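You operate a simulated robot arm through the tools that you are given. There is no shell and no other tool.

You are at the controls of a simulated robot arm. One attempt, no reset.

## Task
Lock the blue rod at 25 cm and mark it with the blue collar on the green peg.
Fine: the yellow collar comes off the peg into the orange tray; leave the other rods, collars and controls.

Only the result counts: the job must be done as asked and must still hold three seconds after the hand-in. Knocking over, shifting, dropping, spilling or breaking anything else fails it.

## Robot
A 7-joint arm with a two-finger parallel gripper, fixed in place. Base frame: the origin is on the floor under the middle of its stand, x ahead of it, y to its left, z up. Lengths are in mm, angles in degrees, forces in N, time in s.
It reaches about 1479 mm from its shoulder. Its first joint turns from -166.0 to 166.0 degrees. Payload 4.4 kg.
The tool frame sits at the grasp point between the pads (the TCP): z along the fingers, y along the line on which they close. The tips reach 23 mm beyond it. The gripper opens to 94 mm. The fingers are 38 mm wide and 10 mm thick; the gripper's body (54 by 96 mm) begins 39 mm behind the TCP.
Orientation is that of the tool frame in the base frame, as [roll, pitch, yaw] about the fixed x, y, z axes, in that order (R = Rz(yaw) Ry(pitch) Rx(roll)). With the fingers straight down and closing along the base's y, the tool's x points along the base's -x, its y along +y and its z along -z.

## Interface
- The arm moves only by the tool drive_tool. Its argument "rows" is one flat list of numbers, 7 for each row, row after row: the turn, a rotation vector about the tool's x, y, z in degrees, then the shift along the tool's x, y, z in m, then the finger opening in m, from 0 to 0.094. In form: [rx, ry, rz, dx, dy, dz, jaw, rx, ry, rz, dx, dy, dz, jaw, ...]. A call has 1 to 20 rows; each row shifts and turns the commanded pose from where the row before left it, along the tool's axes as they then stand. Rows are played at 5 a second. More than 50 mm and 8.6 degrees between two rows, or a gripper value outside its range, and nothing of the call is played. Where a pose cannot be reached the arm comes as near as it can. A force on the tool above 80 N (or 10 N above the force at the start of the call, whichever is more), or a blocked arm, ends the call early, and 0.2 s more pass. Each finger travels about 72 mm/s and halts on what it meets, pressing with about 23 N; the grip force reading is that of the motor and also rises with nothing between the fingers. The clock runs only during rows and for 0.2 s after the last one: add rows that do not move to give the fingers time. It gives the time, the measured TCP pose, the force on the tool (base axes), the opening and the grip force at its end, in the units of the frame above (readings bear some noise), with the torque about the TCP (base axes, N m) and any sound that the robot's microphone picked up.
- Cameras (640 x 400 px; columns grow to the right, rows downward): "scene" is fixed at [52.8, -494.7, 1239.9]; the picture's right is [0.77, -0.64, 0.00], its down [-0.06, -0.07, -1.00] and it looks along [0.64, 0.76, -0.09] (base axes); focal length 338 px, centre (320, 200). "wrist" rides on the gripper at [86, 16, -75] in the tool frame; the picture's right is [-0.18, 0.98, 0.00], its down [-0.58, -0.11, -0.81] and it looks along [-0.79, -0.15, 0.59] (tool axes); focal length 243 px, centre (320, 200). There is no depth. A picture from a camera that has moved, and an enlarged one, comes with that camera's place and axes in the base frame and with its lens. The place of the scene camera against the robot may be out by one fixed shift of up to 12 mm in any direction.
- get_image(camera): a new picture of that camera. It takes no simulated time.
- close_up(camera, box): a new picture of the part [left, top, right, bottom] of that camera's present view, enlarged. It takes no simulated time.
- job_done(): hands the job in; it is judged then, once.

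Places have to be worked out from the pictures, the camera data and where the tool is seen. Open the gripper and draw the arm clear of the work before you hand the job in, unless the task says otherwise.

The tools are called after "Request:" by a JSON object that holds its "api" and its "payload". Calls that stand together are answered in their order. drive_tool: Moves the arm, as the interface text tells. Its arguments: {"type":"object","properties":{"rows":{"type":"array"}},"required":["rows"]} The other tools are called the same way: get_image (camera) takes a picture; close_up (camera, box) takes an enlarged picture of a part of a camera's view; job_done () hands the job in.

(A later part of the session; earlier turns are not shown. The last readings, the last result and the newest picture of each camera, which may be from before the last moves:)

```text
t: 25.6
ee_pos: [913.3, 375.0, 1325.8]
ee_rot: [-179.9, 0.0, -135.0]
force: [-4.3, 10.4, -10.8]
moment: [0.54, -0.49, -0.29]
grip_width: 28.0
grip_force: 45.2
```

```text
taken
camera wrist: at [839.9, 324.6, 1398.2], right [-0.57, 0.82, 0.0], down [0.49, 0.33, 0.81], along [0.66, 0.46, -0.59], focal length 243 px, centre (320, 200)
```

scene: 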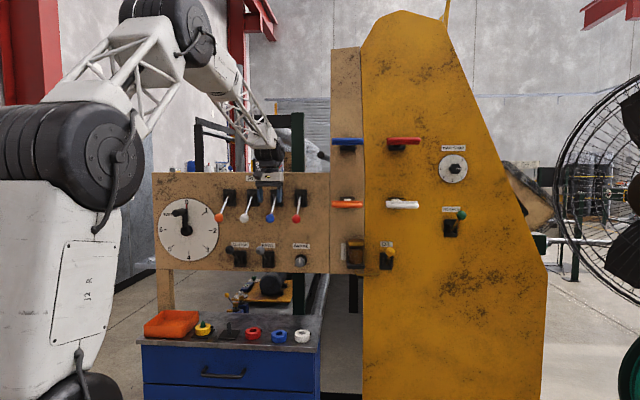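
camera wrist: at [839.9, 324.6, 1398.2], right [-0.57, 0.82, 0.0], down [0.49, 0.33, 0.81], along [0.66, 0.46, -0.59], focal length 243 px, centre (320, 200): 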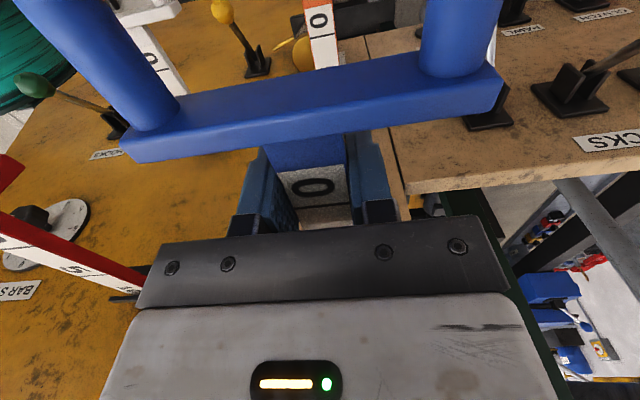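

The rod now follows freely (handle unmoved in the view, low force). I'll pull the remaining 140 mm smoothly along the rod's axis.

Request:
{"api": "drive_tool", "payload": {"rows": [0, 0, 0, 0.014, 0, 0, 0.01, 0, 0, 0, 0.014, 0, 0, 0.01, 0, 0, 0, 0.014, 0, 0, 0.01, 0, 0, 0, 0.014, 0, 0, 0.01, 0, 0, 0, 0.014, 0, 0, 0.01, 0, 0, 0, 0.014, 0, 0, 0.01, 0, 0, 0, 0.014, 0, 0, 0.01, 0, 0, 0, 0.014, 0, 0, 0.01, 0, 0, 0, 0.014, 0, 0, 0.01, 0, 0, 0, 0.014, 0, 0, 0.01, 0, 0, 0, 0, 0, 0, 0.01]}}

Request:
{"api": "get_image", "payload": {"camera": "wrist"}}

Request:
{"api": "get_image", "payload": {"camera": "scene"}}

```text
t: 28.0
ee_pos: [813.5, 275.9, 1325.0]
ee_rot: [179.9, -0.1, -135.0]
force: [-48.8, 43.7, -32.7]
moment: [-0.89, -0.03, -0.17]
grip_width: 28.0
grip_force: 45.0
```

```text
taken
camera wrist: at [740.8, 225.5, 1398.4], right [-0.57, 0.82, 0.0], down [0.49, 0.33, 0.81], along [0.66, 0.46, -0.59], focal length 243 px, centre (320, 200)
```

wrist: 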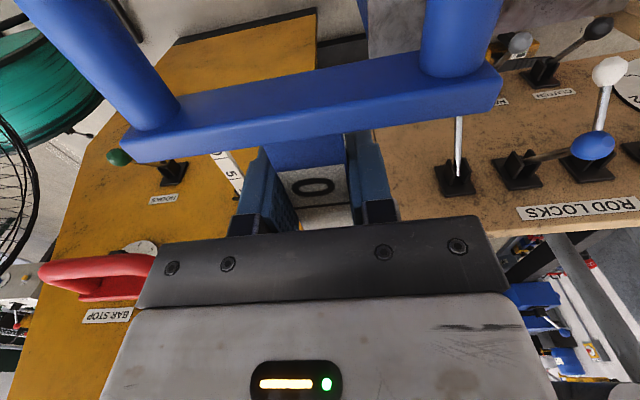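

```text
taken
```

scene: 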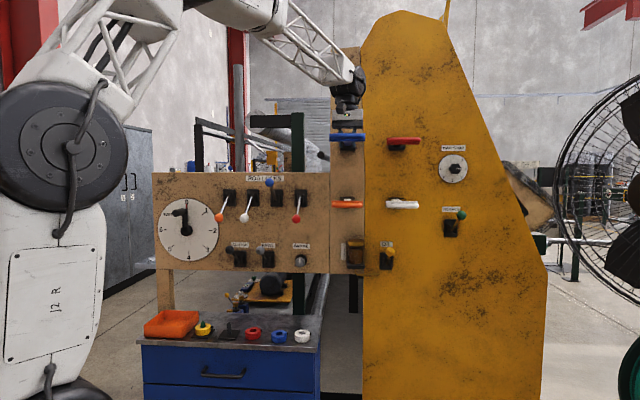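

The rod came out about 150 mm, but a side force of −65 N (towards −s) and −33 N in z have built up: the rod's axis is slightly off my 45° line. I'll relieve the strain with small corrections.

Request:
{"api": "drive_tool", "payload": {"rows": [0, 0, 0, 0, 0.001, 0.0005, 0.01, 0, 0, 0, 0, 0.001, 0.0005, 0.01, 0, 0, 0, 0, 0, 0, 0.01]}}

```text
t: 28.8
ee_pos: [814.6, 275.2, 1325.4]
ee_rot: [-179.9, 0.1, -135.1]
force: [-6.3, 21.9, -16.7]
moment: [-0.36, -0.15, 0.86]
grip_width: 27.7
grip_force: 45.0
```

Request:
{"api": "drive_tool", "payload": {"rows": [0, 0, 0, 0, 0.0008, 0.0008, 0.01, 0, 0, 0, 0, 0, 0, 0.01]}}

```text
t: 29.4
ee_pos: [813.5, 276.0, 1325.0]
ee_rot: [-179.9, 0.2, -135.1]
force: [42.2, 5.3, 6.7]
moment: [-0.16, 0.34, 1.16]
grip_width: 27.7
grip_force: 44.6
```

The residual forces are moderate. I'll release the rod, rise, and read the scale at the guide.

Request:
{"api": "drive_tool", "payload": {"rows": [0, 0, 0, 0, 0, 0, 0.03, 0, 0, 0, 0, 0, 0, 0.07, 0, 0, 0, 0, 0, 0, 0.07, 0, 0, 0, 0, 0, -0.035, 0.07, 0, 0, 0, 0, 0, -0.04, 0.07, 0, 0, 0, 0, 0, -0.04, 0.07, 0, 0, 0, -0.035, 0.006, 0, 0.094, 0, 0, 0, -0.035, 0.006, 0, 0.094, 0, 0, 0, -0.03, 0.006, 0, 0.094]}}

Request:
{"api": "get_image", "payload": {"camera": "wrist"}}

Request:
{"api": "close_up", "payload": {"camera": "wrist", "box": [290, 160, 360, 220]}}

Request:
{"api": "close_up", "payload": {"camera": "wrist", "box": [240, 60, 400, 220]}}

```text
t: 31.4
ee_pos: [869.3, 360.3, 1437.9]
ee_rot: [180.0, 0.1, -135.0]
force: [0.1, 0.5, 1.1]
moment: [0.0, -0.06, 0.03]
grip_width: 94.0
grip_force: 0.0
```

```text
taken
camera wrist: at [797.0, 310.3, 1511.7], right [-0.56, 0.83, 0.0], down [0.49, 0.33, 0.81], along [0.67, 0.46, -0.59], focal length 243 px, centre (320, 200)
```

wrist: 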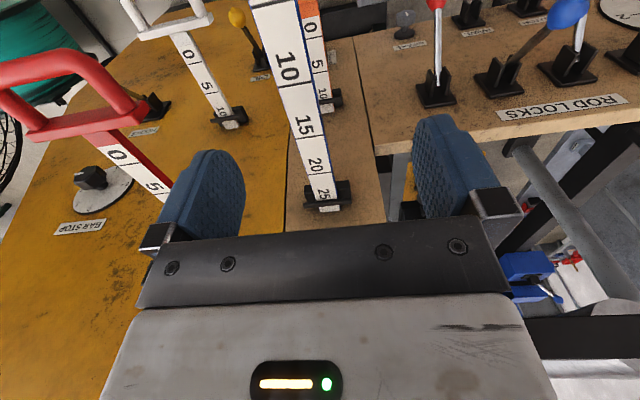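

```text
6.67 times, centred on (325, 190) of wrist
camera zoom: at [797.0, 310.3, 1511.7], right [-0.56, 0.83, 0.0], down [0.49, 0.33, 0.81], along [0.67, 0.46, -0.59], focal length 1618 px, centre (287, 267)
```

zoom: 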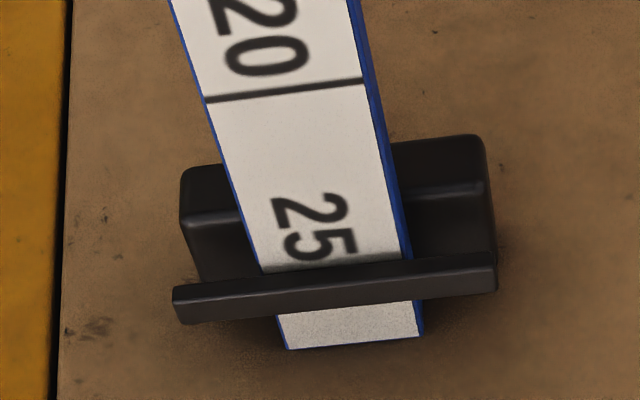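

```text
2.50 times, centred on (320, 140) of wrist
camera zoom: at [797.0, 310.3, 1511.7], right [-0.56, 0.83, 0.0], down [0.49, 0.33, 0.81], along [0.67, 0.46, -0.59], focal length 606 px, centre (320, 350)
```

zoom: 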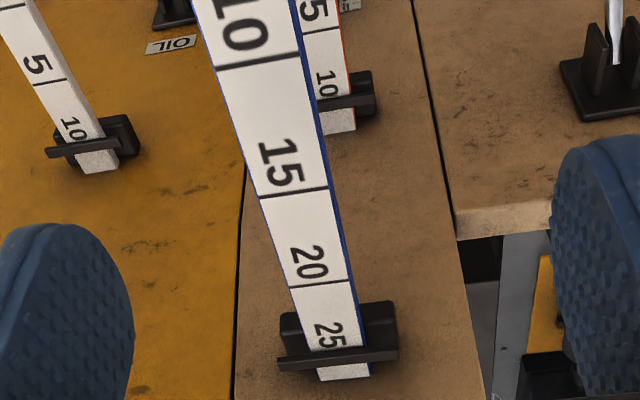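

The 25 line is now at the guide bar in exactly the same relation as the 10 line was before (within about 0.3 mm), so the rod reads 25. Now I'll return to the blue lever to lock it down again.

Request:
{"api": "drive_tool", "payload": {"rows": [0, 0, 0, -0.0093, 0.045, 0, 0.07, 0, 0, 0, -0.0093, 0.045, 0, 0.06, 0, 0, 0, -0.0093, 0.045, 0, 0.06, 0, 0, 0, -0.0093, 0.045, 0, 0.06, 0, 0, 0, -0.0093, 0.045, 0, 0.06, 0, 0, 0, -0.0093, 0.045, 0, 0.06, 0, 0, 0, 0, 0, 0.04, 0.06, 0, 0, 0, 0, 0, 0.04, 0.06, 0, 0, 0, 0, 0, 0.04, 0.06, 0, 0, 0, 0, 0, 0.04, 0.06]}}

Request:
{"api": "get_image", "payload": {"camera": "wrist"}}

```text
t: 33.6
ee_pos: [718.2, 589.0, 1279.1]
ee_rot: [179.9, 0.2, -135.0]
force: [0.4, 0.7, 0.7]
moment: [-0.01, 0.0, 0.0]
grip_width: 60.3
grip_force: 0.1
```

```text
taken
camera wrist: at [645.5, 539.8, 1352.7], right [-0.56, 0.83, 0.0], down [0.49, 0.33, 0.81], along [0.67, 0.46, -0.59], focal length 243 px, centre (320, 200)
```

wrist: 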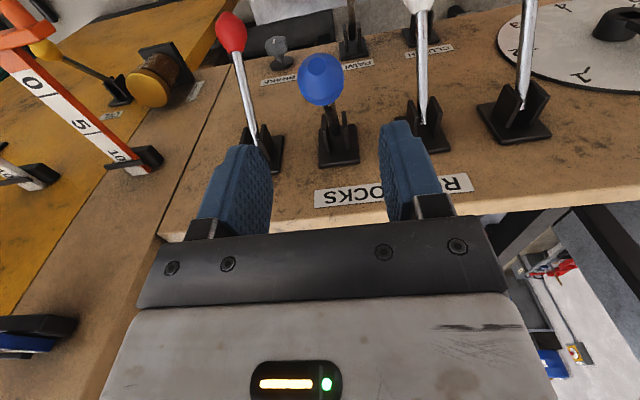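

Request:
{"api": "drive_tool", "payload": {"rows": [0, 0, 0, 0, 0.0005, 0.0425, 0.06, 0, 0, 0, 0, 0.0005, 0.0425, 0.06, 0, 0, 0, 0, 0, 0, 0.04, 0, 0, 0, 0, 0, 0, 0.02, 0, 0, 0, 0, 0, 0, 0.02]}}

Request:
{"api": "get_image", "payload": {"camera": "wrist"}}

```text
t: 34.8
ee_pos: [717.4, 591.2, 1193.3]
ee_rot: [-179.9, -0.1, -135.0]
force: [-4.3, 4.0, 0.9]
moment: [-0.01, 0.15, 0.05]
grip_width: 32.5
grip_force: 45.2
```

```text
taken
camera wrist: at [645.7, 540.7, 1266.5], right [-0.56, 0.83, 0.0], down [0.49, 0.33, 0.81], along [0.67, 0.46, -0.59], focal length 243 px, centre (320, 200)
```

wrist: 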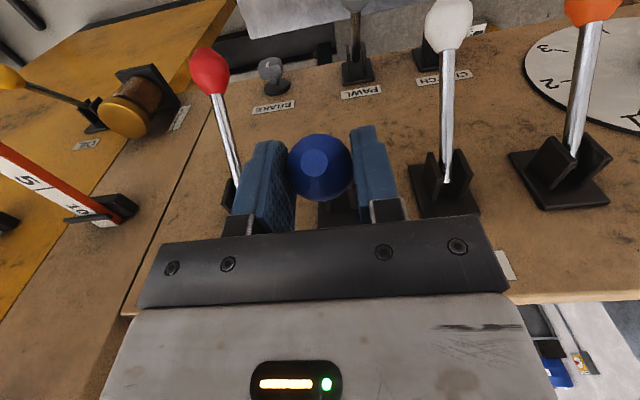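

Knob gripped at the upper position. Swinging it back down along the arc, in two parts.

Request:
{"api": "drive_tool", "payload": {"rows": [0, 0, 0, 0.0088, 0, 0.0141, 0.02, 0, 0, 0, 0.0071, 0, 0.016, 0.02, 0, 0, 0, 0.0049, 0, 0.0169, 0.02, 0, 0, 0, 0.0024, 0, 0.0173, 0.02, 0, 0, 0, 0, 0, 0.0176, 0.02]}}

Request:
{"api": "get_image", "payload": {"camera": "wrist"}}

```text
t: 36.0
ee_pos: [701.8, 574.4, 1110.5]
ee_rot: [180.0, 0.0, -135.1]
force: [16.1, -2.6, 6.5]
moment: [0.6, -0.76, -0.07]
grip_width: 32.7
grip_force: 45.1
```

```text
taken
camera wrist: at [628.9, 524.0, 1184.1], right [-0.56, 0.83, 0.0], down [0.49, 0.33, 0.81], along [0.67, 0.45, -0.59], focal length 243 px, centre (320, 200)
```

wrist: 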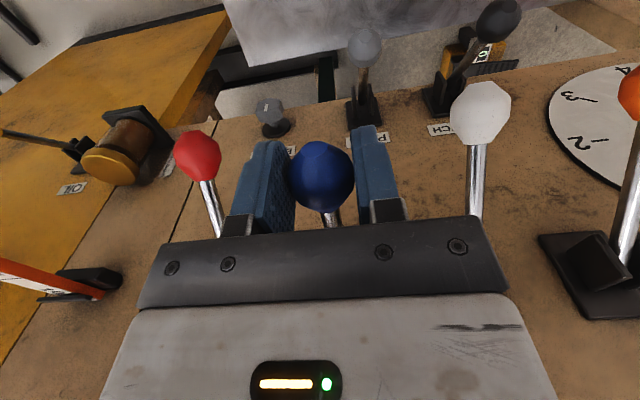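

The lever is following. Now the second half down to the bottom stop.

Request:
{"api": "drive_tool", "payload": {"rows": [0, 0, 0, -0.0024, 0, 0.0173, 0.02, 0, 0, 0, -0.0049, 0, 0.0169, 0.02, 0, 0, 0, -0.0071, 0, 0.016, 0.02, 0, 0, 0, -0.0076, 0, 0.0121, 0.02, 0, 0, 0, 0, 0, 0, 0.02]}}

Request:
{"api": "get_image", "payload": {"camera": "wrist"}}

```text
t: 37.2
ee_pos: [718.3, 589.0, 1049.8]
ee_rot: [180.0, 0.0, -135.0]
force: [2.4, -29.0, 11.5]
moment: [0.15, -0.2, -0.11]
grip_width: 32.4
grip_force: 44.3
```

```text
taken
camera wrist: at [644.3, 539.5, 1122.8], right [-0.56, 0.83, 0.0], down [0.49, 0.33, 0.81], along [0.67, 0.45, -0.59], focal length 243 px, centre (320, 200)
```

wrist: 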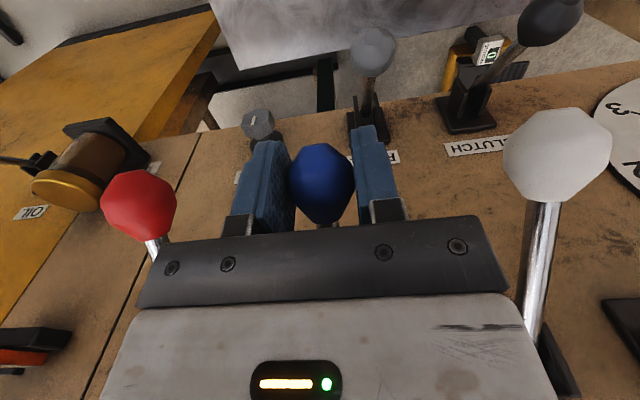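

Almost at the original low position (z 1049.8 against 1048.2 at first). I'll push a little more along the arc to seat it against the bottom stop.

Request:
{"api": "drive_tool", "payload": {"rows": [0, 0, 0, -0.0012, 0, 0.002, 0.02, 0, 0, 0, -0.001, 0, 0.0017, 0.02, 0, 0, 0, 0, 0, 0, 0.02]}}

```text
t: 38.0
ee_pos: [718.5, 592.1, 1047.8]
ee_rot: [-180.0, 0.1, -134.9]
force: [-3.4, -37.6, 31.5]
moment: [-0.02, -0.11, -0.2]
grip_width: 32.3
grip_force: 45.3
```

The force (+31 N up, −29 N outward) shows the lever is against its lower stop. Releasing and lifting off, then checking the lever.

Request:
{"api": "drive_tool", "payload": {"rows": [0, 0, 0, 0.001, 0, -0.001, 0.03, 0, 0, 0, 0, 0, 0, 0.06, 0, 0, 0, 0, 0, 0, 0.06, 0, 0, 0, 0, 0, -0.04, 0.06, 0, 0, 0, 0, 0, -0.045, 0.06, 0, 0, 0, 0.01, 0, -0.045, 0.06, 0, 0, 0, 0.02, 0, -0.045, 0.06, 0, 0, 0, 0.02, 0, -0.045, 0.06, 0, 0, 0, 0.02, 0, -0.045, 0.06]}}

Request:
{"api": "get_image", "payload": {"camera": "wrist"}}

Request:
{"api": "get_image", "payload": {"camera": "scene"}}

Request:
{"api": "close_up", "payload": {"camera": "scene", "box": [200, 130, 430, 280]}}

```text
t: 40.0
ee_pos: [668.2, 541.8, 1310.5]
ee_rot: [-179.9, -0.2, -135.0]
force: [0.5, -0.8, -1.6]
moment: [-0.02, 0.0, 0.03]
grip_width: 59.8
grip_force: 0.0
```

```text
taken
camera wrist: at [595.8, 491.9, 1383.8], right [-0.56, 0.83, 0.0], down [0.49, 0.34, 0.8], along [0.66, 0.45, -0.59], focal length 243 px, centre (320, 200)
```

wrist: 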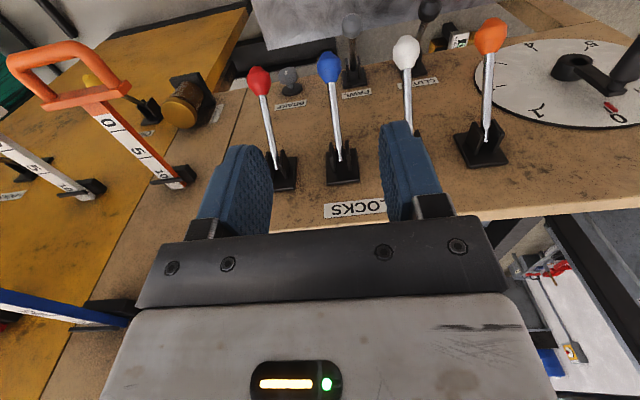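

```text
taken
```

scene: 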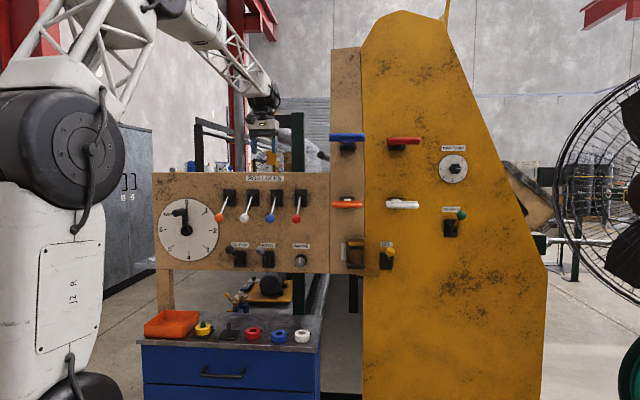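

```text
2.67 times, centred on (315, 205) of scene
camera zoom: at [52.8, -494.7, 1239.9], right [0.77, -0.64, 0.0], down [-0.06, -0.07, -1.0], along [0.64, 0.76, -0.09], focal length 901 px, centre (333, 187)
```

zoom: 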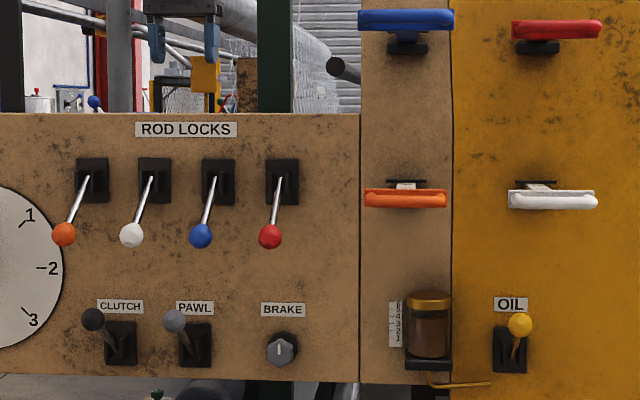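

The blue lever is back down like the others, and the blue rod stays out. Next the collars: I'll back away from the panel, move left and descend to look down at the bench.

Request:
{"api": "drive_tool", "payload": {"rows": [0, 0, 0, 0.0205, 0.044, 0, 0.08, 0, 0, 0, 0.0205, 0.044, 0, 0.08, 0, 0, 0, 0.0205, 0.044, 0, 0.08, 0, 0, 0, 0.0205, 0.044, 0, 0.08, 0, 0, 0, 0, 0, 0.0435, 0.08, 0, 0, 0, 0, 0, 0.0435, 0.08, 0, 0, 0, 0, 0, 0.0435, 0.08, 0, 0, 0, 0, 0, 0.0435, 0.08, 0, 0, 0, 0, 0, 0.0435, 0.08, 0, 0, 0, 0, 0, 0.0435, 0.08, 0, 0, 0, 0, 0, 0.0435, 0.08, 0, 0, 0, 0, 0, 0.0435, 0.08, 0, 0, 0, 0, 0, 0.0435, 0.08, 0, 0, 0, 0, 0, 0.0435, 0.08]}}

Request:
{"api": "get_image", "payload": {"camera": "wrist"}}

Request:
{"api": "get_image", "payload": {"camera": "scene"}}

```text
t: 43.0
ee_pos: [486.5, 608.8, 876.0]
ee_rot: [180.0, 0.2, -135.0]
force: [0.3, 0.0, 0.2]
moment: [0.02, -0.03, 0.01]
grip_width: 79.9
grip_force: 0.1
```

```text
taken
camera wrist: at [412.9, 559.3, 950.2], right [-0.56, 0.83, 0.0], down [0.49, 0.33, 0.81], along [0.67, 0.46, -0.59], focal length 243 px, centre (320, 200)
```

wrist: 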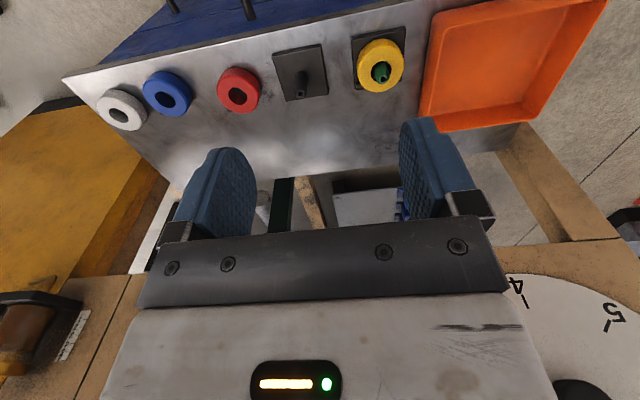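

```text
taken
```

scene: 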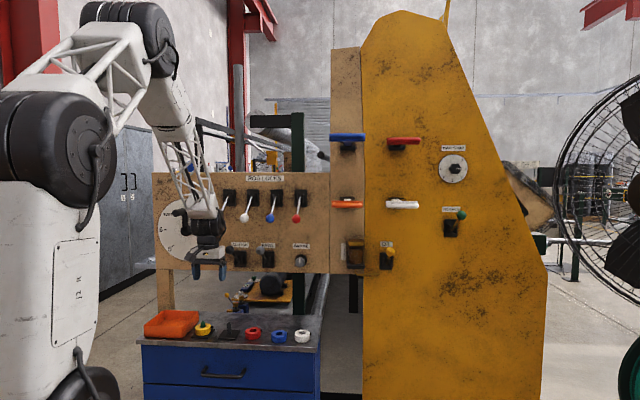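

Request:
{"api": "close_up", "payload": {"camera": "wrist", "box": [60, 20, 300, 170]}}

Request:
{"api": "close_up", "payload": {"camera": "wrist", "box": [260, 0, 500, 150]}}

Request:
{"api": "close_up", "payload": {"camera": "wrist", "box": [400, 0, 640, 150]}}

Request:
{"api": "close_up", "payload": {"camera": "scene", "box": [130, 295, 330, 365]}}

```text
2.67 times, centred on (180, 95) of wrist
camera zoom: at [412.9, 559.3, 950.2], right [-0.56, 0.83, 0.0], down [0.49, 0.33, 0.81], along [0.67, 0.46, -0.59], focal length 647 px, centre (693, 480)
```

zoom: 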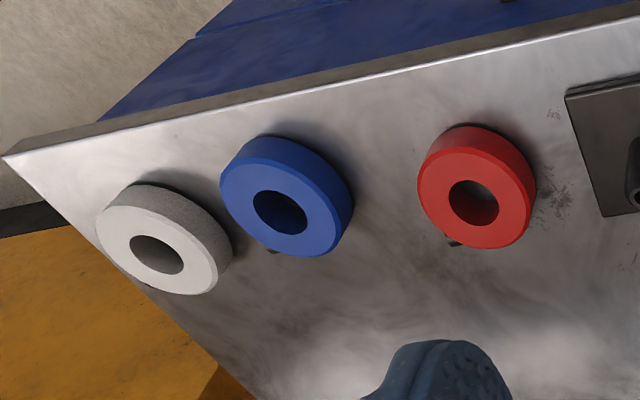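

```text
2.67 times, centred on (380, 75) of wrist
camera zoom: at [412.9, 559.3, 950.2], right [-0.56, 0.83, 0.0], down [0.49, 0.33, 0.81], along [0.67, 0.46, -0.59], focal length 647 px, centre (160, 533)
```

zoom: 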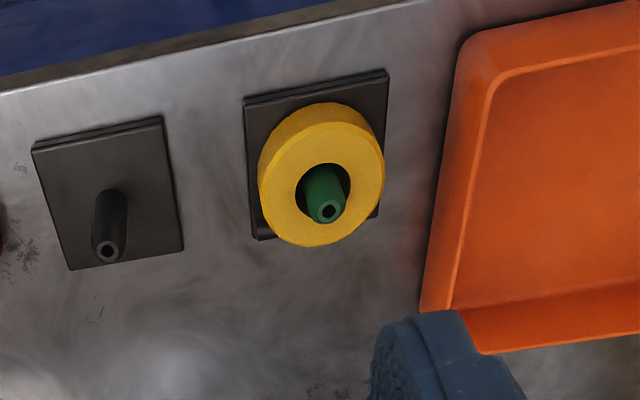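

```text
2.67 times, centred on (520, 75) of wrist
camera zoom: at [412.9, 559.3, 950.2], right [-0.56, 0.83, 0.0], down [0.49, 0.33, 0.81], along [0.67, 0.46, -0.59], focal length 647 px, centre (-213, 533)
```

zoom: 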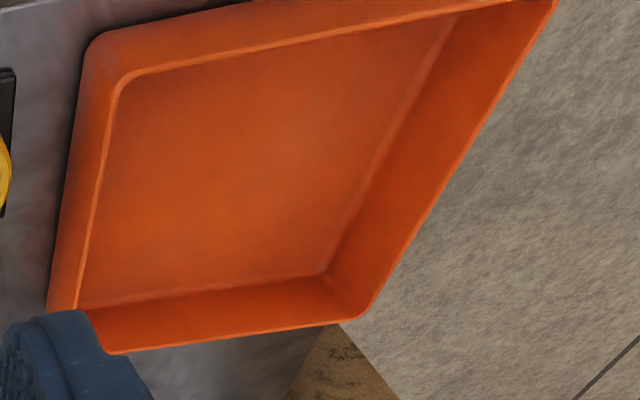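

```text
3.20 times, centred on (230, 330) of scene
camera zoom: at [52.8, -494.7, 1239.9], right [0.77, -0.64, 0.0], down [-0.06, -0.07, -1.0], along [0.64, 0.76, -0.09], focal length 1081 px, centre (608, -216)
```

zoom: 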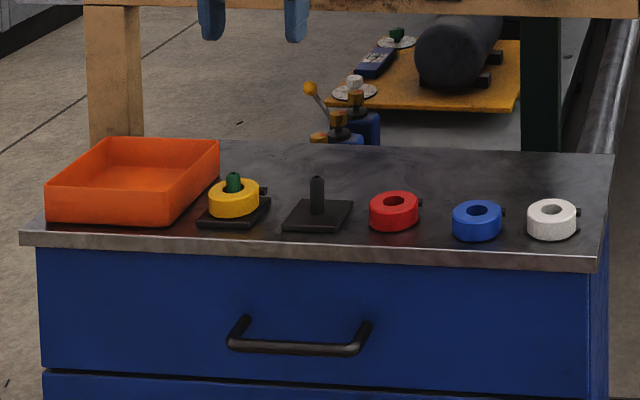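

Request:
{"api": "close_up", "payload": {"camera": "wrist", "box": [335, 20, 425, 110]}}

Request:
{"api": "close_up", "payload": {"camera": "scene", "box": [185, 310, 245, 350]}}

Request:
{"api": "close_up", "payload": {"camera": "scene", "box": [255, 315, 315, 355]}}

Request:
{"api": "close_up", "payload": {"camera": "wrist", "box": [130, 50, 220, 130]}}

```text
4.44 times, centred on (380, 65) of wrist
camera zoom: at [412.9, 559.3, 950.2], right [-0.56, 0.83, 0.0], down [0.49, 0.33, 0.81], along [0.67, 0.46, -0.59], focal length 1078 px, centre (53, 800)
```

zoom: 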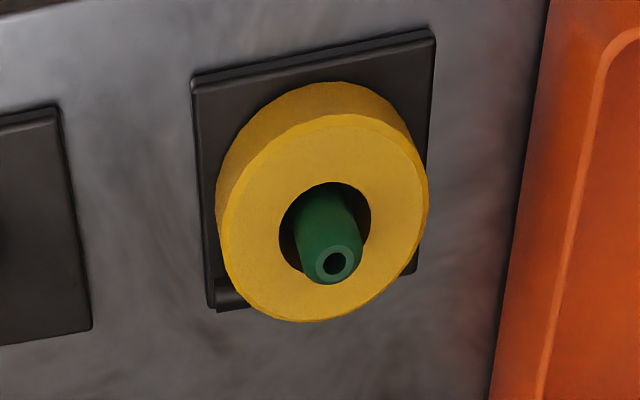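

```text
10.00 times, centred on (215, 330) of scene
camera zoom: at [52.8, -494.7, 1239.9], right [0.77, -0.64, 0.0], down [-0.06, -0.07, -1.0], along [0.64, 0.76, -0.09], focal length 3378 px, centre (1370, -1100)
```

zoom: 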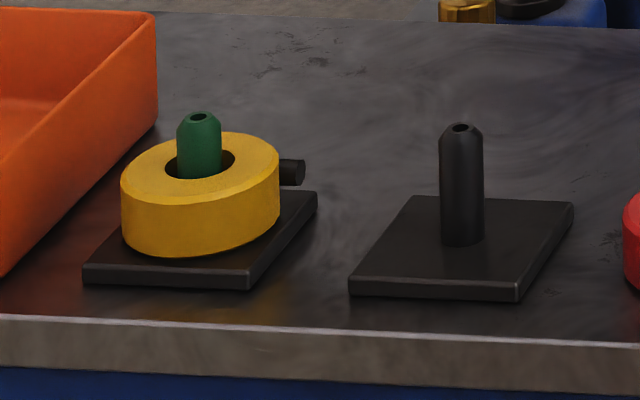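

```text
10.00 times, centred on (285, 335) of scene
camera zoom: at [52.8, -494.7, 1239.9], right [0.77, -0.64, 0.0], down [-0.06, -0.07, -1.0], along [0.64, 0.76, -0.09], focal length 3378 px, centre (670, -1150)
```

zoom: 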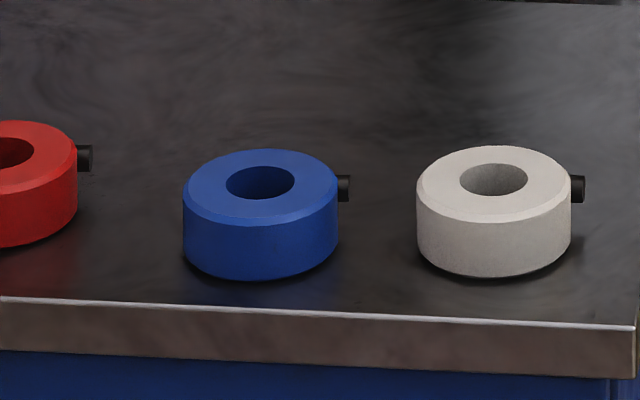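

```text
5.00 times, centred on (175, 90) of wrist
camera zoom: at [412.9, 559.3, 950.2], right [-0.56, 0.83, 0.0], down [0.49, 0.33, 0.81], along [0.67, 0.46, -0.59], focal length 1213 px, centre (1045, 750)
```

zoom: 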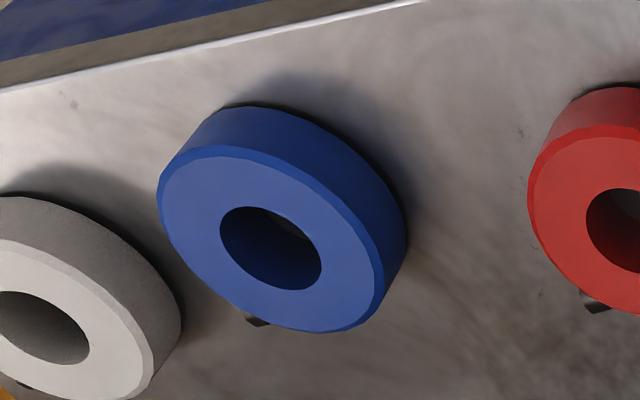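

I now have the bench layout: yellow collar/green peg at about (s −149.5, d 845), blue collar (139.6, 832.5), tray centre about (−280, 875). The set screws point right-and-back, so I'll turn the gripper back to yaw 180 so the fingers close clear of the screws, and move over for a closer look at the yellow collar.

Request:
{"api": "drive_tool", "payload": {"rows": [0, 0, 7.5, 0, 0, 0, 0.08, 0, 0, 7.5, 0, 0, 0, 0.08, 0, 0, 7.5, 0, 0, 0, 0.08, 0, 0, 7.5, 0, 0, 0, 0.08, 0, 0, 7.5, 0, 0, 0, 0.08, 0, 0, 7.5, 0, 0, 0, 0.08, 0, 0, 0, 0.012, 0.034, 0.019, 0.08, 0, 0, 0, 0.012, 0.034, 0.019, 0.08, 0, 0, 0, 0.011, 0.034, 0.018, 0.08]}}

Request:
{"api": "get_image", "payload": {"camera": "wrist"}}

Request:
{"api": "get_image", "payload": {"camera": "scene"}}

```text
t: 45.0
ee_pos: [452.0, 711.7, 820.3]
ee_rot: [-179.9, 0.1, -180.0]
force: [0.2, -0.2, 0.6]
moment: [0.01, 0.03, -0.02]
grip_width: 80.0
grip_force: 0.1
```

```text
taken
camera wrist: at [365.5, 726.5, 893.6], right [0.18, 0.98, 0.0], down [0.58, -0.11, 0.81], along [0.79, -0.15, -0.59], focal length 243 px, centre (320, 200)
```

wrist: 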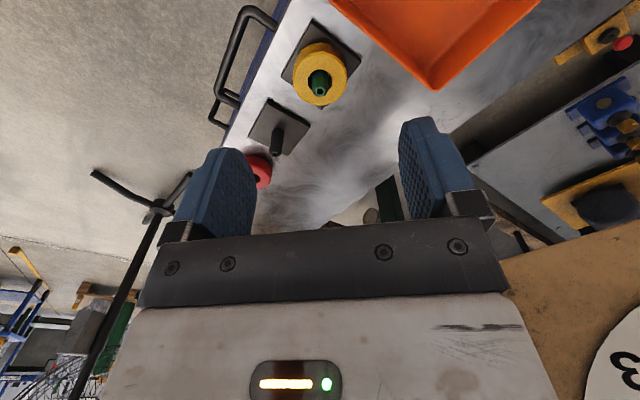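

```text
taken
```

scene: 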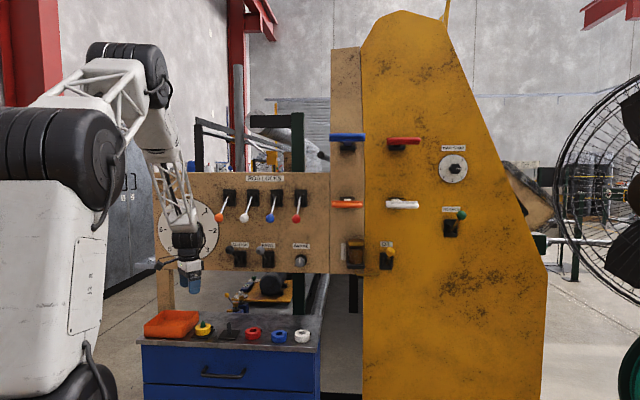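

Request:
{"api": "close_up", "payload": {"camera": "wrist", "box": [240, 20, 400, 160]}}

Request:
{"api": "close_up", "payload": {"camera": "wrist", "box": [320, 0, 560, 120]}}

```text
2.86 times, centred on (320, 90) of wrist
camera zoom: at [365.5, 726.5, 893.6], right [0.18, 0.98, 0.0], down [0.58, -0.11, 0.81], along [0.79, -0.15, -0.59], focal length 693 px, centre (320, 514)
```

zoom: 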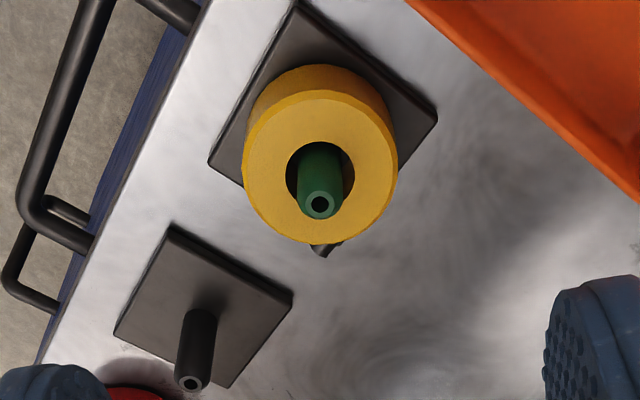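

```text
2.67 times, centred on (440, 60) of wrist
camera zoom: at [365.5, 726.5, 893.6], right [0.18, 0.98, 0.0], down [0.58, -0.11, 0.81], along [0.79, -0.15, -0.59], focal length 647 px, centre (0, 573)
```

zoom: 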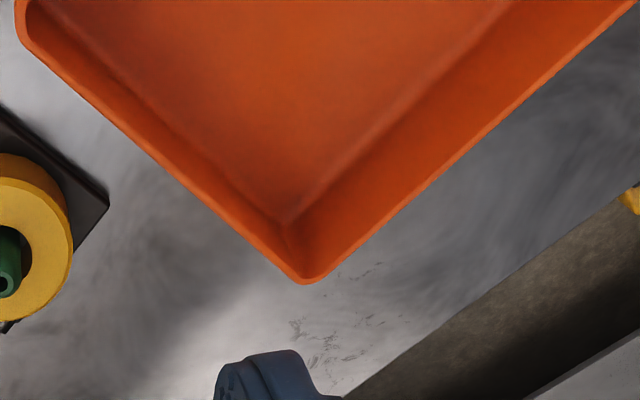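

The yellow collar's centre works out to x≈491.5, y≈703, top z≈646, and its screw points to +x, so closing along y is clear of it. I'll centre over it and come down to z≈720.

Request:
{"api": "drive_tool", "payload": {"rows": [0, 0, 0, -0.0132, -0.0029, 0.033, 0.075, 0, 0, 0, -0.0132, -0.0029, 0.033, 0.075, 0, 0, 0, -0.0131, -0.0029, 0.034, 0.075]}}

Request:
{"api": "get_image", "payload": {"camera": "wrist"}}

Request:
{"api": "close_up", "payload": {"camera": "scene", "box": [130, 220, 330, 370]}}

```text
t: 45.8
ee_pos: [491.3, 703.4, 721.7]
ee_rot: [179.9, 0.1, 180.0]
force: [-0.5, -0.1, 1.0]
moment: [0.0, -0.01, 0.01]
grip_width: 74.9
grip_force: 0.1
```

```text
taken
camera wrist: at [404.0, 718.0, 794.4], right [0.18, 0.98, 0.0], down [0.58, -0.11, 0.81], along [0.79, -0.15, -0.59], focal length 243 px, centre (320, 200)
```

wrist: 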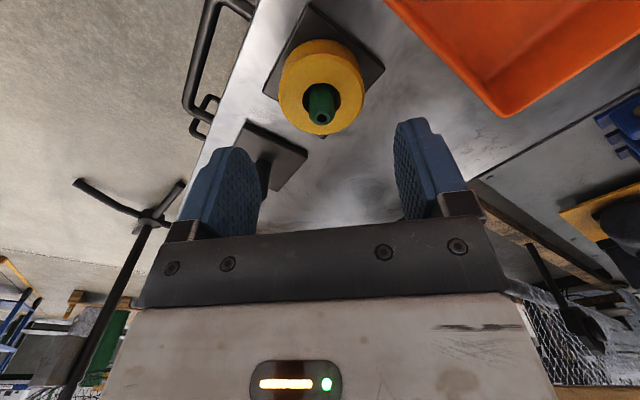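

```text
2.67 times, centred on (230, 295) of scene
camera zoom: at [52.8, -494.7, 1239.9], right [0.77, -0.64, 0.0], down [-0.06, -0.07, -1.0], along [0.64, 0.76, -0.09], focal length 901 px, centre (560, -53)
```

zoom: 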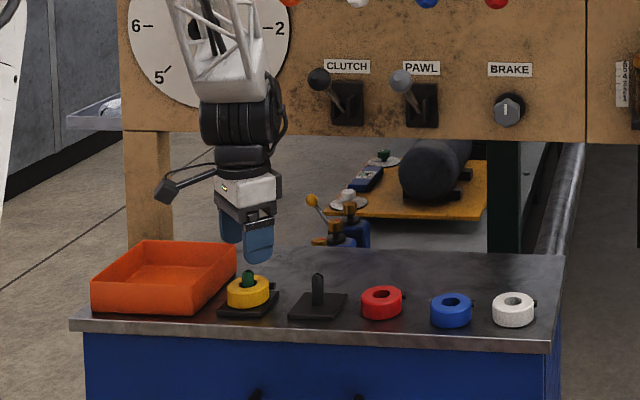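

Request:
{"api": "close_up", "payload": {"camera": "wrist", "box": [260, 20, 400, 150]}}

```text
3.08 times, centred on (330, 85) of wrist
camera zoom: at [404.0, 718.0, 794.4], right [0.18, 0.98, 0.0], down [0.58, -0.11, 0.81], along [0.79, -0.15, -0.59], focal length 746 px, centre (289, 554)
```

zoom: 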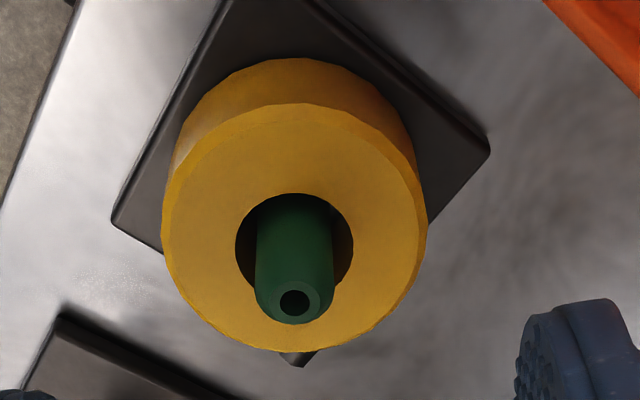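

Alignment is good (collar centre ≈ 491, 703). Descending to the collar in decreasing steps while watching the force.

Request:
{"api": "drive_tool", "payload": {"rows": [0, 0, 0, 0, 0, 0.025, 0.075, 0, 0, 0, 0, 0, 0.02, 0.075, 0, 0, 0, 0, 0, 0.012, 0.075]}}

Request:
{"api": "get_image", "payload": {"camera": "wrist"}}

Request:
{"api": "close_up", "payload": {"camera": "scene", "box": [170, 290, 260, 350]}}

```text
t: 46.6
ee_pos: [491.1, 701.7, 663.8]
ee_rot: [180.0, 0.0, -179.9]
force: [-0.3, 0.8, -0.4]
moment: [-0.01, -0.02, -0.01]
grip_width: 74.9
grip_force: 0.1
```

```text
taken
camera wrist: at [404.3, 717.7, 736.7], right [0.18, 0.98, 0.0], down [0.58, -0.11, 0.81], along [0.79, -0.15, -0.59], focal length 243 px, centre (320, 200)
```

wrist: 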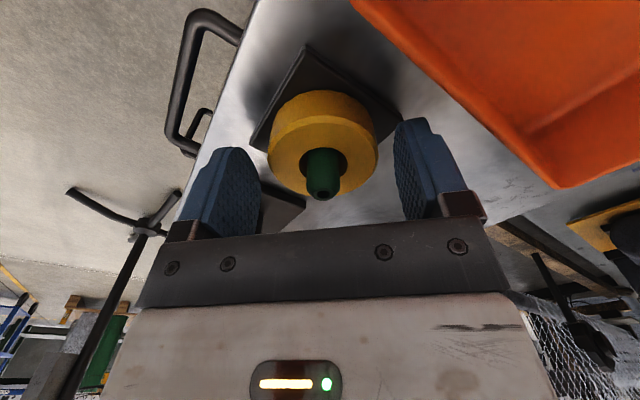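

```text
6.67 times, centred on (215, 320) of scene
camera zoom: at [52.8, -494.7, 1239.9], right [0.77, -0.64, 0.0], down [-0.06, -0.07, -1.0], along [0.64, 0.76, -0.09], focal length 2252 px, centre (1020, -600)
```

zoom: 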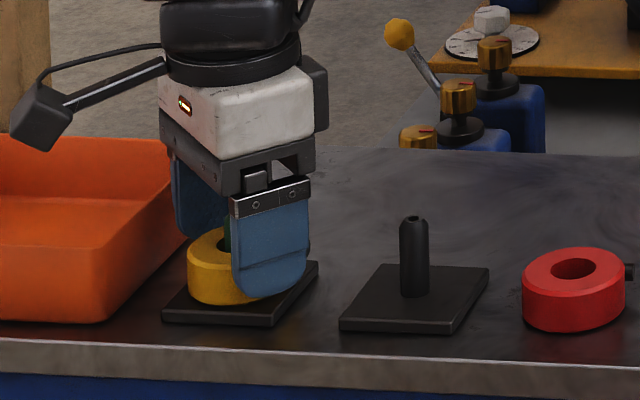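

The tips look 6–12 mm above the base plate. I'll go 5 mm lower and check the force before closing.

Request:
{"api": "drive_tool", "payload": {"rows": [0, 0, 0, 0, 0.0005, 0.003, 0.075, 0, 0, 0, 0, 0.0005, 0.002, 0.075, 0, 0, 0, 0, 0, 0, 0.075]}}

Request:
{"api": "close_up", "payload": {"camera": "scene", "box": [190, 310, 240, 345]}}

```text
t: 47.4
ee_pos: [490.8, 702.9, 658.7]
ee_rot: [-180.0, 0.0, -180.0]
force: [0.2, -0.2, -1.0]
moment: [0.0, -0.01, 0.02]
grip_width: 75.0
grip_force: 0.2
```

```text
11.43 times, centred on (215, 328) of scene
camera zoom: at [52.8, -494.7, 1239.9], right [0.77, -0.64, 0.0], down [-0.06, -0.07, -1.0], along [0.64, 0.76, -0.09], focal length 3860 px, centre (1520, -1257)
```

zoom: 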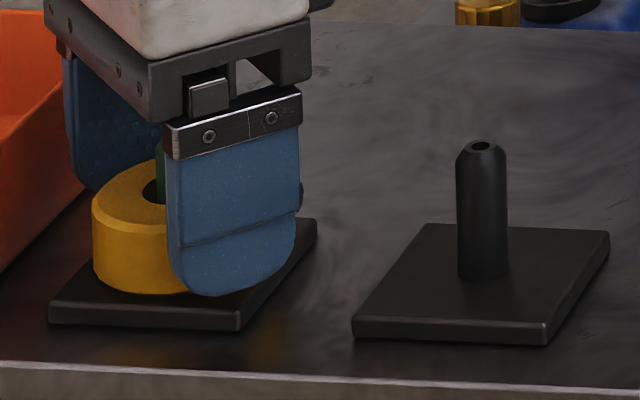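

No contact yet and the tips are just above the plate. Closing on the yellow collar.

Request:
{"api": "drive_tool", "payload": {"rows": [0, 0, 0, 0, 0, 0, 0.06, 0, 0, 0, 0, 0, 0, 0.045, 0, 0, 0, 0, 0, 0, 0.045, 0, 0, 0, 0, 0, 0, 0.045]}}

Request:
{"api": "get_image", "payload": {"camera": "wrist"}}

```text
t: 48.4
ee_pos: [490.7, 703.2, 658.6]
ee_rot: [-180.0, -0.1, 180.0]
force: [0.8, 1.1, -0.2]
moment: [-0.05, -0.05, 0.02]
grip_width: 53.6
grip_force: 23.1
```

```text
taken
camera wrist: at [404.1, 718.5, 732.1], right [0.18, 0.98, 0.0], down [0.58, -0.11, 0.81], along [0.79, -0.15, -0.59], focal length 243 px, centre (320, 200)
```

wrist: 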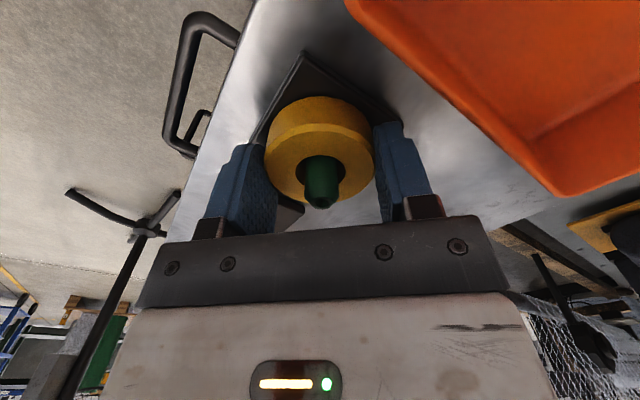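

Gripped at 53.6 mm. Lifting gently 20 mm first, to check the collar slides off the peg without lifting the base.

Request:
{"api": "drive_tool", "payload": {"rows": [0, 0, 0, 0, 0, -0.005, 0.045, 0, 0, 0, 0, 0, -0.007, 0.045, 0, 0, 0, 0, 0, -0.008, 0.045]}}

Request:
{"api": "close_up", "payload": {"camera": "scene", "box": [170, 290, 260, 350]}}

```text
t: 49.2
ee_pos: [490.5, 703.2, 678.1]
ee_rot: [-180.0, 0.0, 180.0]
force: [-0.3, -0.7, -2.9]
moment: [0.0, 0.0, 0.01]
grip_width: 53.8
grip_force: 23.0
```

```text
6.67 times, centred on (215, 320) of scene
camera zoom: at [52.8, -494.7, 1239.9], right [0.77, -0.64, 0.0], down [-0.06, -0.07, -1.0], along [0.64, 0.76, -0.09], focal length 2252 px, centre (1020, -600)
```

zoom: 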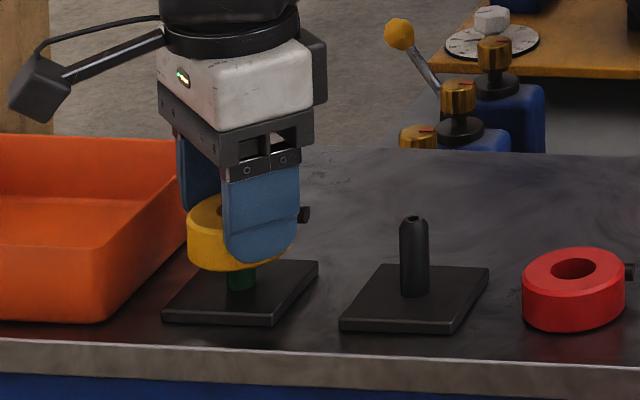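

The collar slides off cleanly. I'll raise it fully clear of the peg and carry it over the tray centre (about x 421, y 815).

Request:
{"api": "drive_tool", "payload": {"rows": [0, 0, 0, 0, 0, -0.03, 0.045, 0, 0, 0, 0, 0, -0.03, 0.045, 0, 0, 0, 0, 0, -0.03, 0.045, 0, 0, 0, 0.017, 0.028, 0, 0.045, 0, 0, 0, 0.017, 0.028, 0, 0.045, 0, 0, 0, 0.017, 0.028, 0, 0.045, 0, 0, 0, 0.018, 0.0275, 0, 0.045, 0, 0, 0, 0, 0, 0, 0.045]}}

Request:
{"api": "get_image", "payload": {"camera": "wrist"}}

Request:
{"api": "get_image", "payload": {"camera": "scene"}}

```text
t: 51.0
ee_pos: [420.8, 814.7, 767.2]
ee_rot: [180.0, 0.0, -179.9]
force: [-0.1, 0.7, -2.3]
moment: [-0.01, -0.03, -0.03]
grip_width: 54.0
grip_force: 23.0
```

```text
taken
camera wrist: at [334.2, 830.1, 840.0], right [0.18, 0.98, 0.0], down [0.58, -0.11, 0.81], along [0.79, -0.15, -0.59], focal length 243 px, centre (320, 200)
```

wrist: 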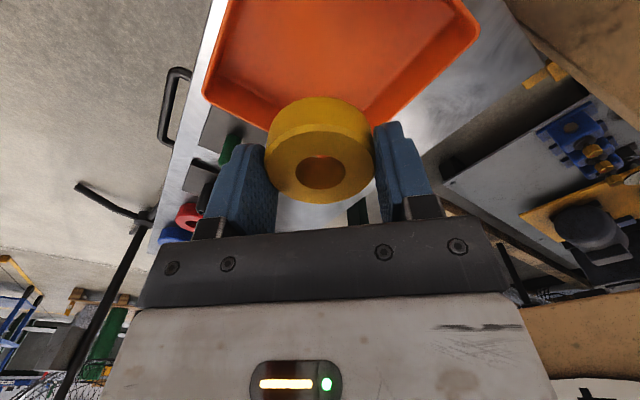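

```text
taken
```

scene: 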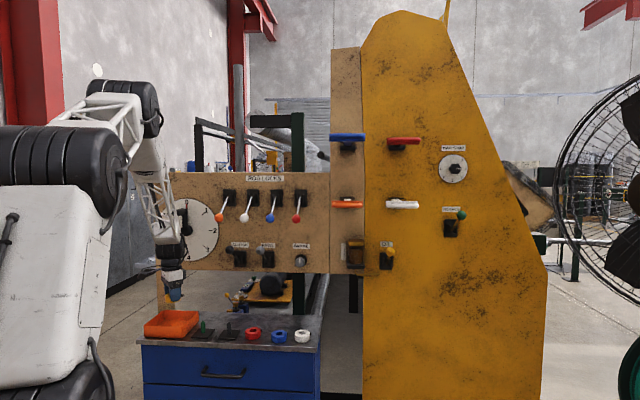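

Request:
{"api": "close_up", "payload": {"camera": "scene", "box": [130, 170, 230, 345]}}

Request:
{"api": "close_up", "payload": {"camera": "wrist", "box": [180, 0, 500, 220]}}

```text
2.29 times, centred on (180, 258) of scene
camera zoom: at [52.8, -494.7, 1239.9], right [0.77, -0.64, 0.0], down [-0.06, -0.07, -1.0], along [0.64, 0.76, -0.09], focal length 772 px, centre (640, 69)
```

zoom: 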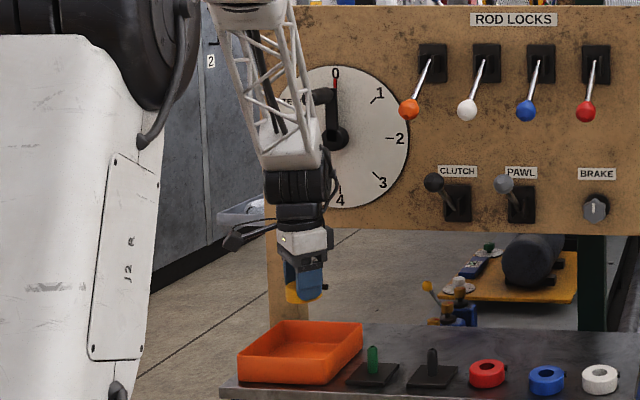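

```text
1.82 times, centred on (340, 110) of wrist
camera zoom: at [334.2, 830.1, 840.0], right [0.18, 0.98, 0.0], down [0.58, -0.11, 0.81], along [0.79, -0.15, -0.59], focal length 441 px, centre (284, 364)
```

zoom: 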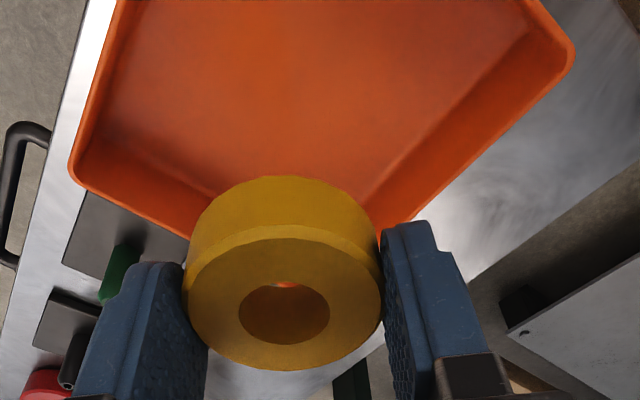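

The collar hangs over the tray; the tray centre refines to about (416.5, 818). I'll shift slightly and lower into it.

Request:
{"api": "drive_tool", "payload": {"rows": [0, 0, 0, 0.004, 0.0033, 0.02, 0.045, 0, 0, 0, 0, 0, 0.03, 0.045, 0, 0, 0, 0, 0, 0.03, 0.045, 0, 0, 0, 0, 0, 0.014, 0.045, 0, 0, 0, 0, 0, 0, 0.045]}}

Request:
{"api": "get_image", "payload": {"camera": "wrist"}}

Request:
{"api": "close_up", "payload": {"camera": "scene", "box": [130, 260, 230, 345]}}

```text
t: 52.2
ee_pos: [417.8, 817.4, 673.8]
ee_rot: [-180.0, 0.0, 179.9]
force: [-0.6, 0.3, -1.7]
moment: [-0.02, 0.02, 0.01]
grip_width: 53.7
grip_force: 22.6
```

```text
taken
camera wrist: at [331.2, 833.1, 747.1], right [0.18, 0.98, 0.0], down [0.58, -0.11, 0.81], along [0.79, -0.15, -0.59], focal length 243 px, centre (320, 200)
```

wrist: 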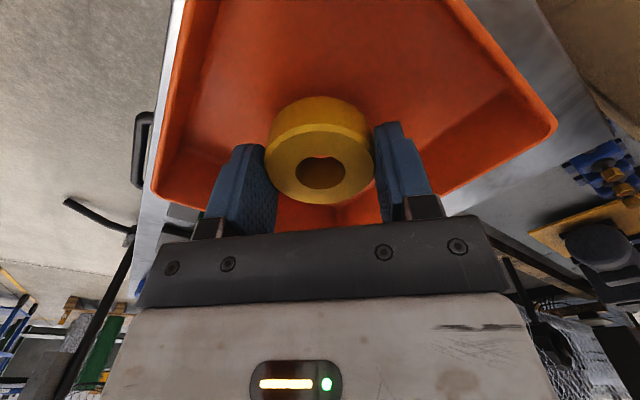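

```text
4.71 times, centred on (180, 302) of scene
camera zoom: at [52.8, -494.7, 1239.9], right [0.77, -0.64, 0.0], down [-0.06, -0.07, -1.0], along [0.64, 0.76, -0.09], focal length 1589 px, centre (979, -282)
```

zoom: 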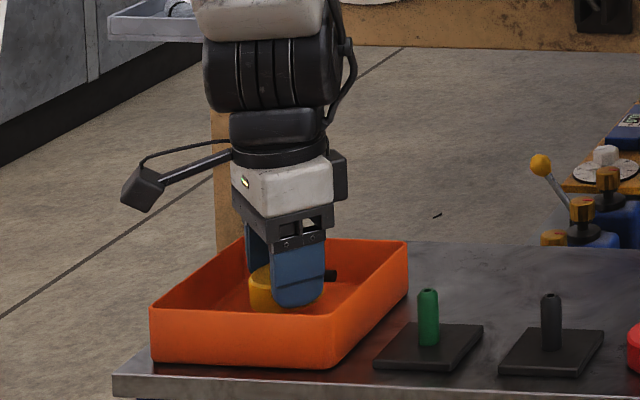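

Inside the tray. Lowering gently until the collar touches the tray's floor.

Request:
{"api": "drive_tool", "payload": {"rows": [0, 0, 0, 0, 0, 0.005, 0.045, 0, 0, 0, 0, 0, 0.004, 0.045, 0, 0, 0, 0, 0, 0, 0.045]}}

```text
t: 53.0
ee_pos: [418.1, 818.1, 664.7]
ee_rot: [180.0, -0.1, -180.0]
force: [0.1, -0.1, -2.7]
moment: [0.02, 0.01, 0.01]
grip_width: 54.0
grip_force: 22.9
```

Request:
{"api": "drive_tool", "payload": {"rows": [0, 0, 0, 0, 0, 0.002, 0.045, 0, 0, 0, 0, 0, 0.002, 0.045, 0, 0, 0, 0, 0, 0, 0.045]}}

```text
t: 53.8
ee_pos: [417.7, 817.9, 661.0]
ee_rot: [-180.0, 0.1, 180.0]
force: [0.2, -0.1, -2.2]
moment: [0.0, 0.01, 0.06]
grip_width: 53.9
grip_force: 23.0
```

No contact yet; two more millimetres at a time.

Request:
{"api": "drive_tool", "payload": {"rows": [0, 0, 0, 0, 0, 0.0015, 0.045, 0, 0, 0, 0, 0, 0.0015, 0.045, 0, 0, 0, 0, 0, 0, 0.045]}}

```text
t: 54.6
ee_pos: [417.6, 817.4, 658.5]
ee_rot: [-180.0, -0.1, 180.0]
force: [-0.1, -0.5, -2.5]
moment: [0.02, -0.01, -0.01]
grip_width: 54.0
grip_force: 22.8
```

Request:
{"api": "drive_tool", "payload": {"rows": [0, 0, 0, 0, 0, 0.0015, 0.045, 0, 0, 0, 0, 0, 0.0015, 0.045, 0, 0, 0, 0, 0, 0, 0.045]}}

Request:
{"api": "close_up", "payload": {"camera": "scene", "box": [130, 290, 230, 345]}}

```text
t: 55.4
ee_pos: [418.8, 816.6, 654.9]
ee_rot: [180.0, 0.0, -180.0]
force: [-0.3, 0.1, -2.6]
moment: [0.0, -0.01, 0.02]
grip_width: 53.5
grip_force: 23.0
```

```text
6.40 times, centred on (180, 318) of scene
camera zoom: at [52.8, -494.7, 1239.9], right [0.77, -0.64, 0.0], down [-0.06, -0.07, -1.0], along [0.64, 0.76, -0.09], focal length 2162 px, centre (1216, -552)
```

zoom: 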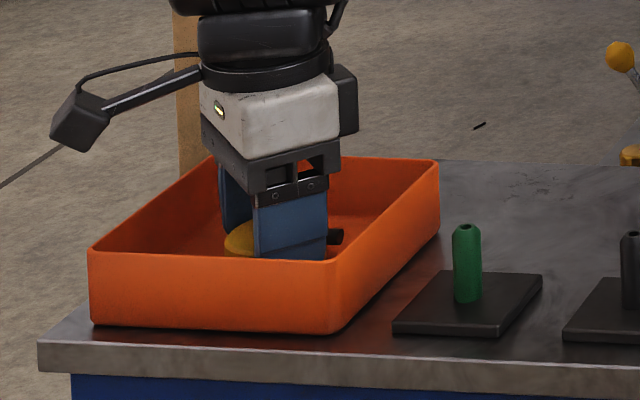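

Request:
{"api": "drive_tool", "payload": {"rows": [0, 0, 0, 0, 0, 0.0015, 0.045, 0, 0, 0, 0, 0, 0.001, 0.045, 0, 0, 0, 0, 0, 0, 0.045]}}

```text
t: 56.2
ee_pos: [418.5, 819.2, 653.6]
ee_rot: [179.8, 0.0, -179.9]
force: [-1.3, -4.9, 21.2]
moment: [-0.25, 0.01, 0.02]
grip_width: 54.1
grip_force: 23.0
```

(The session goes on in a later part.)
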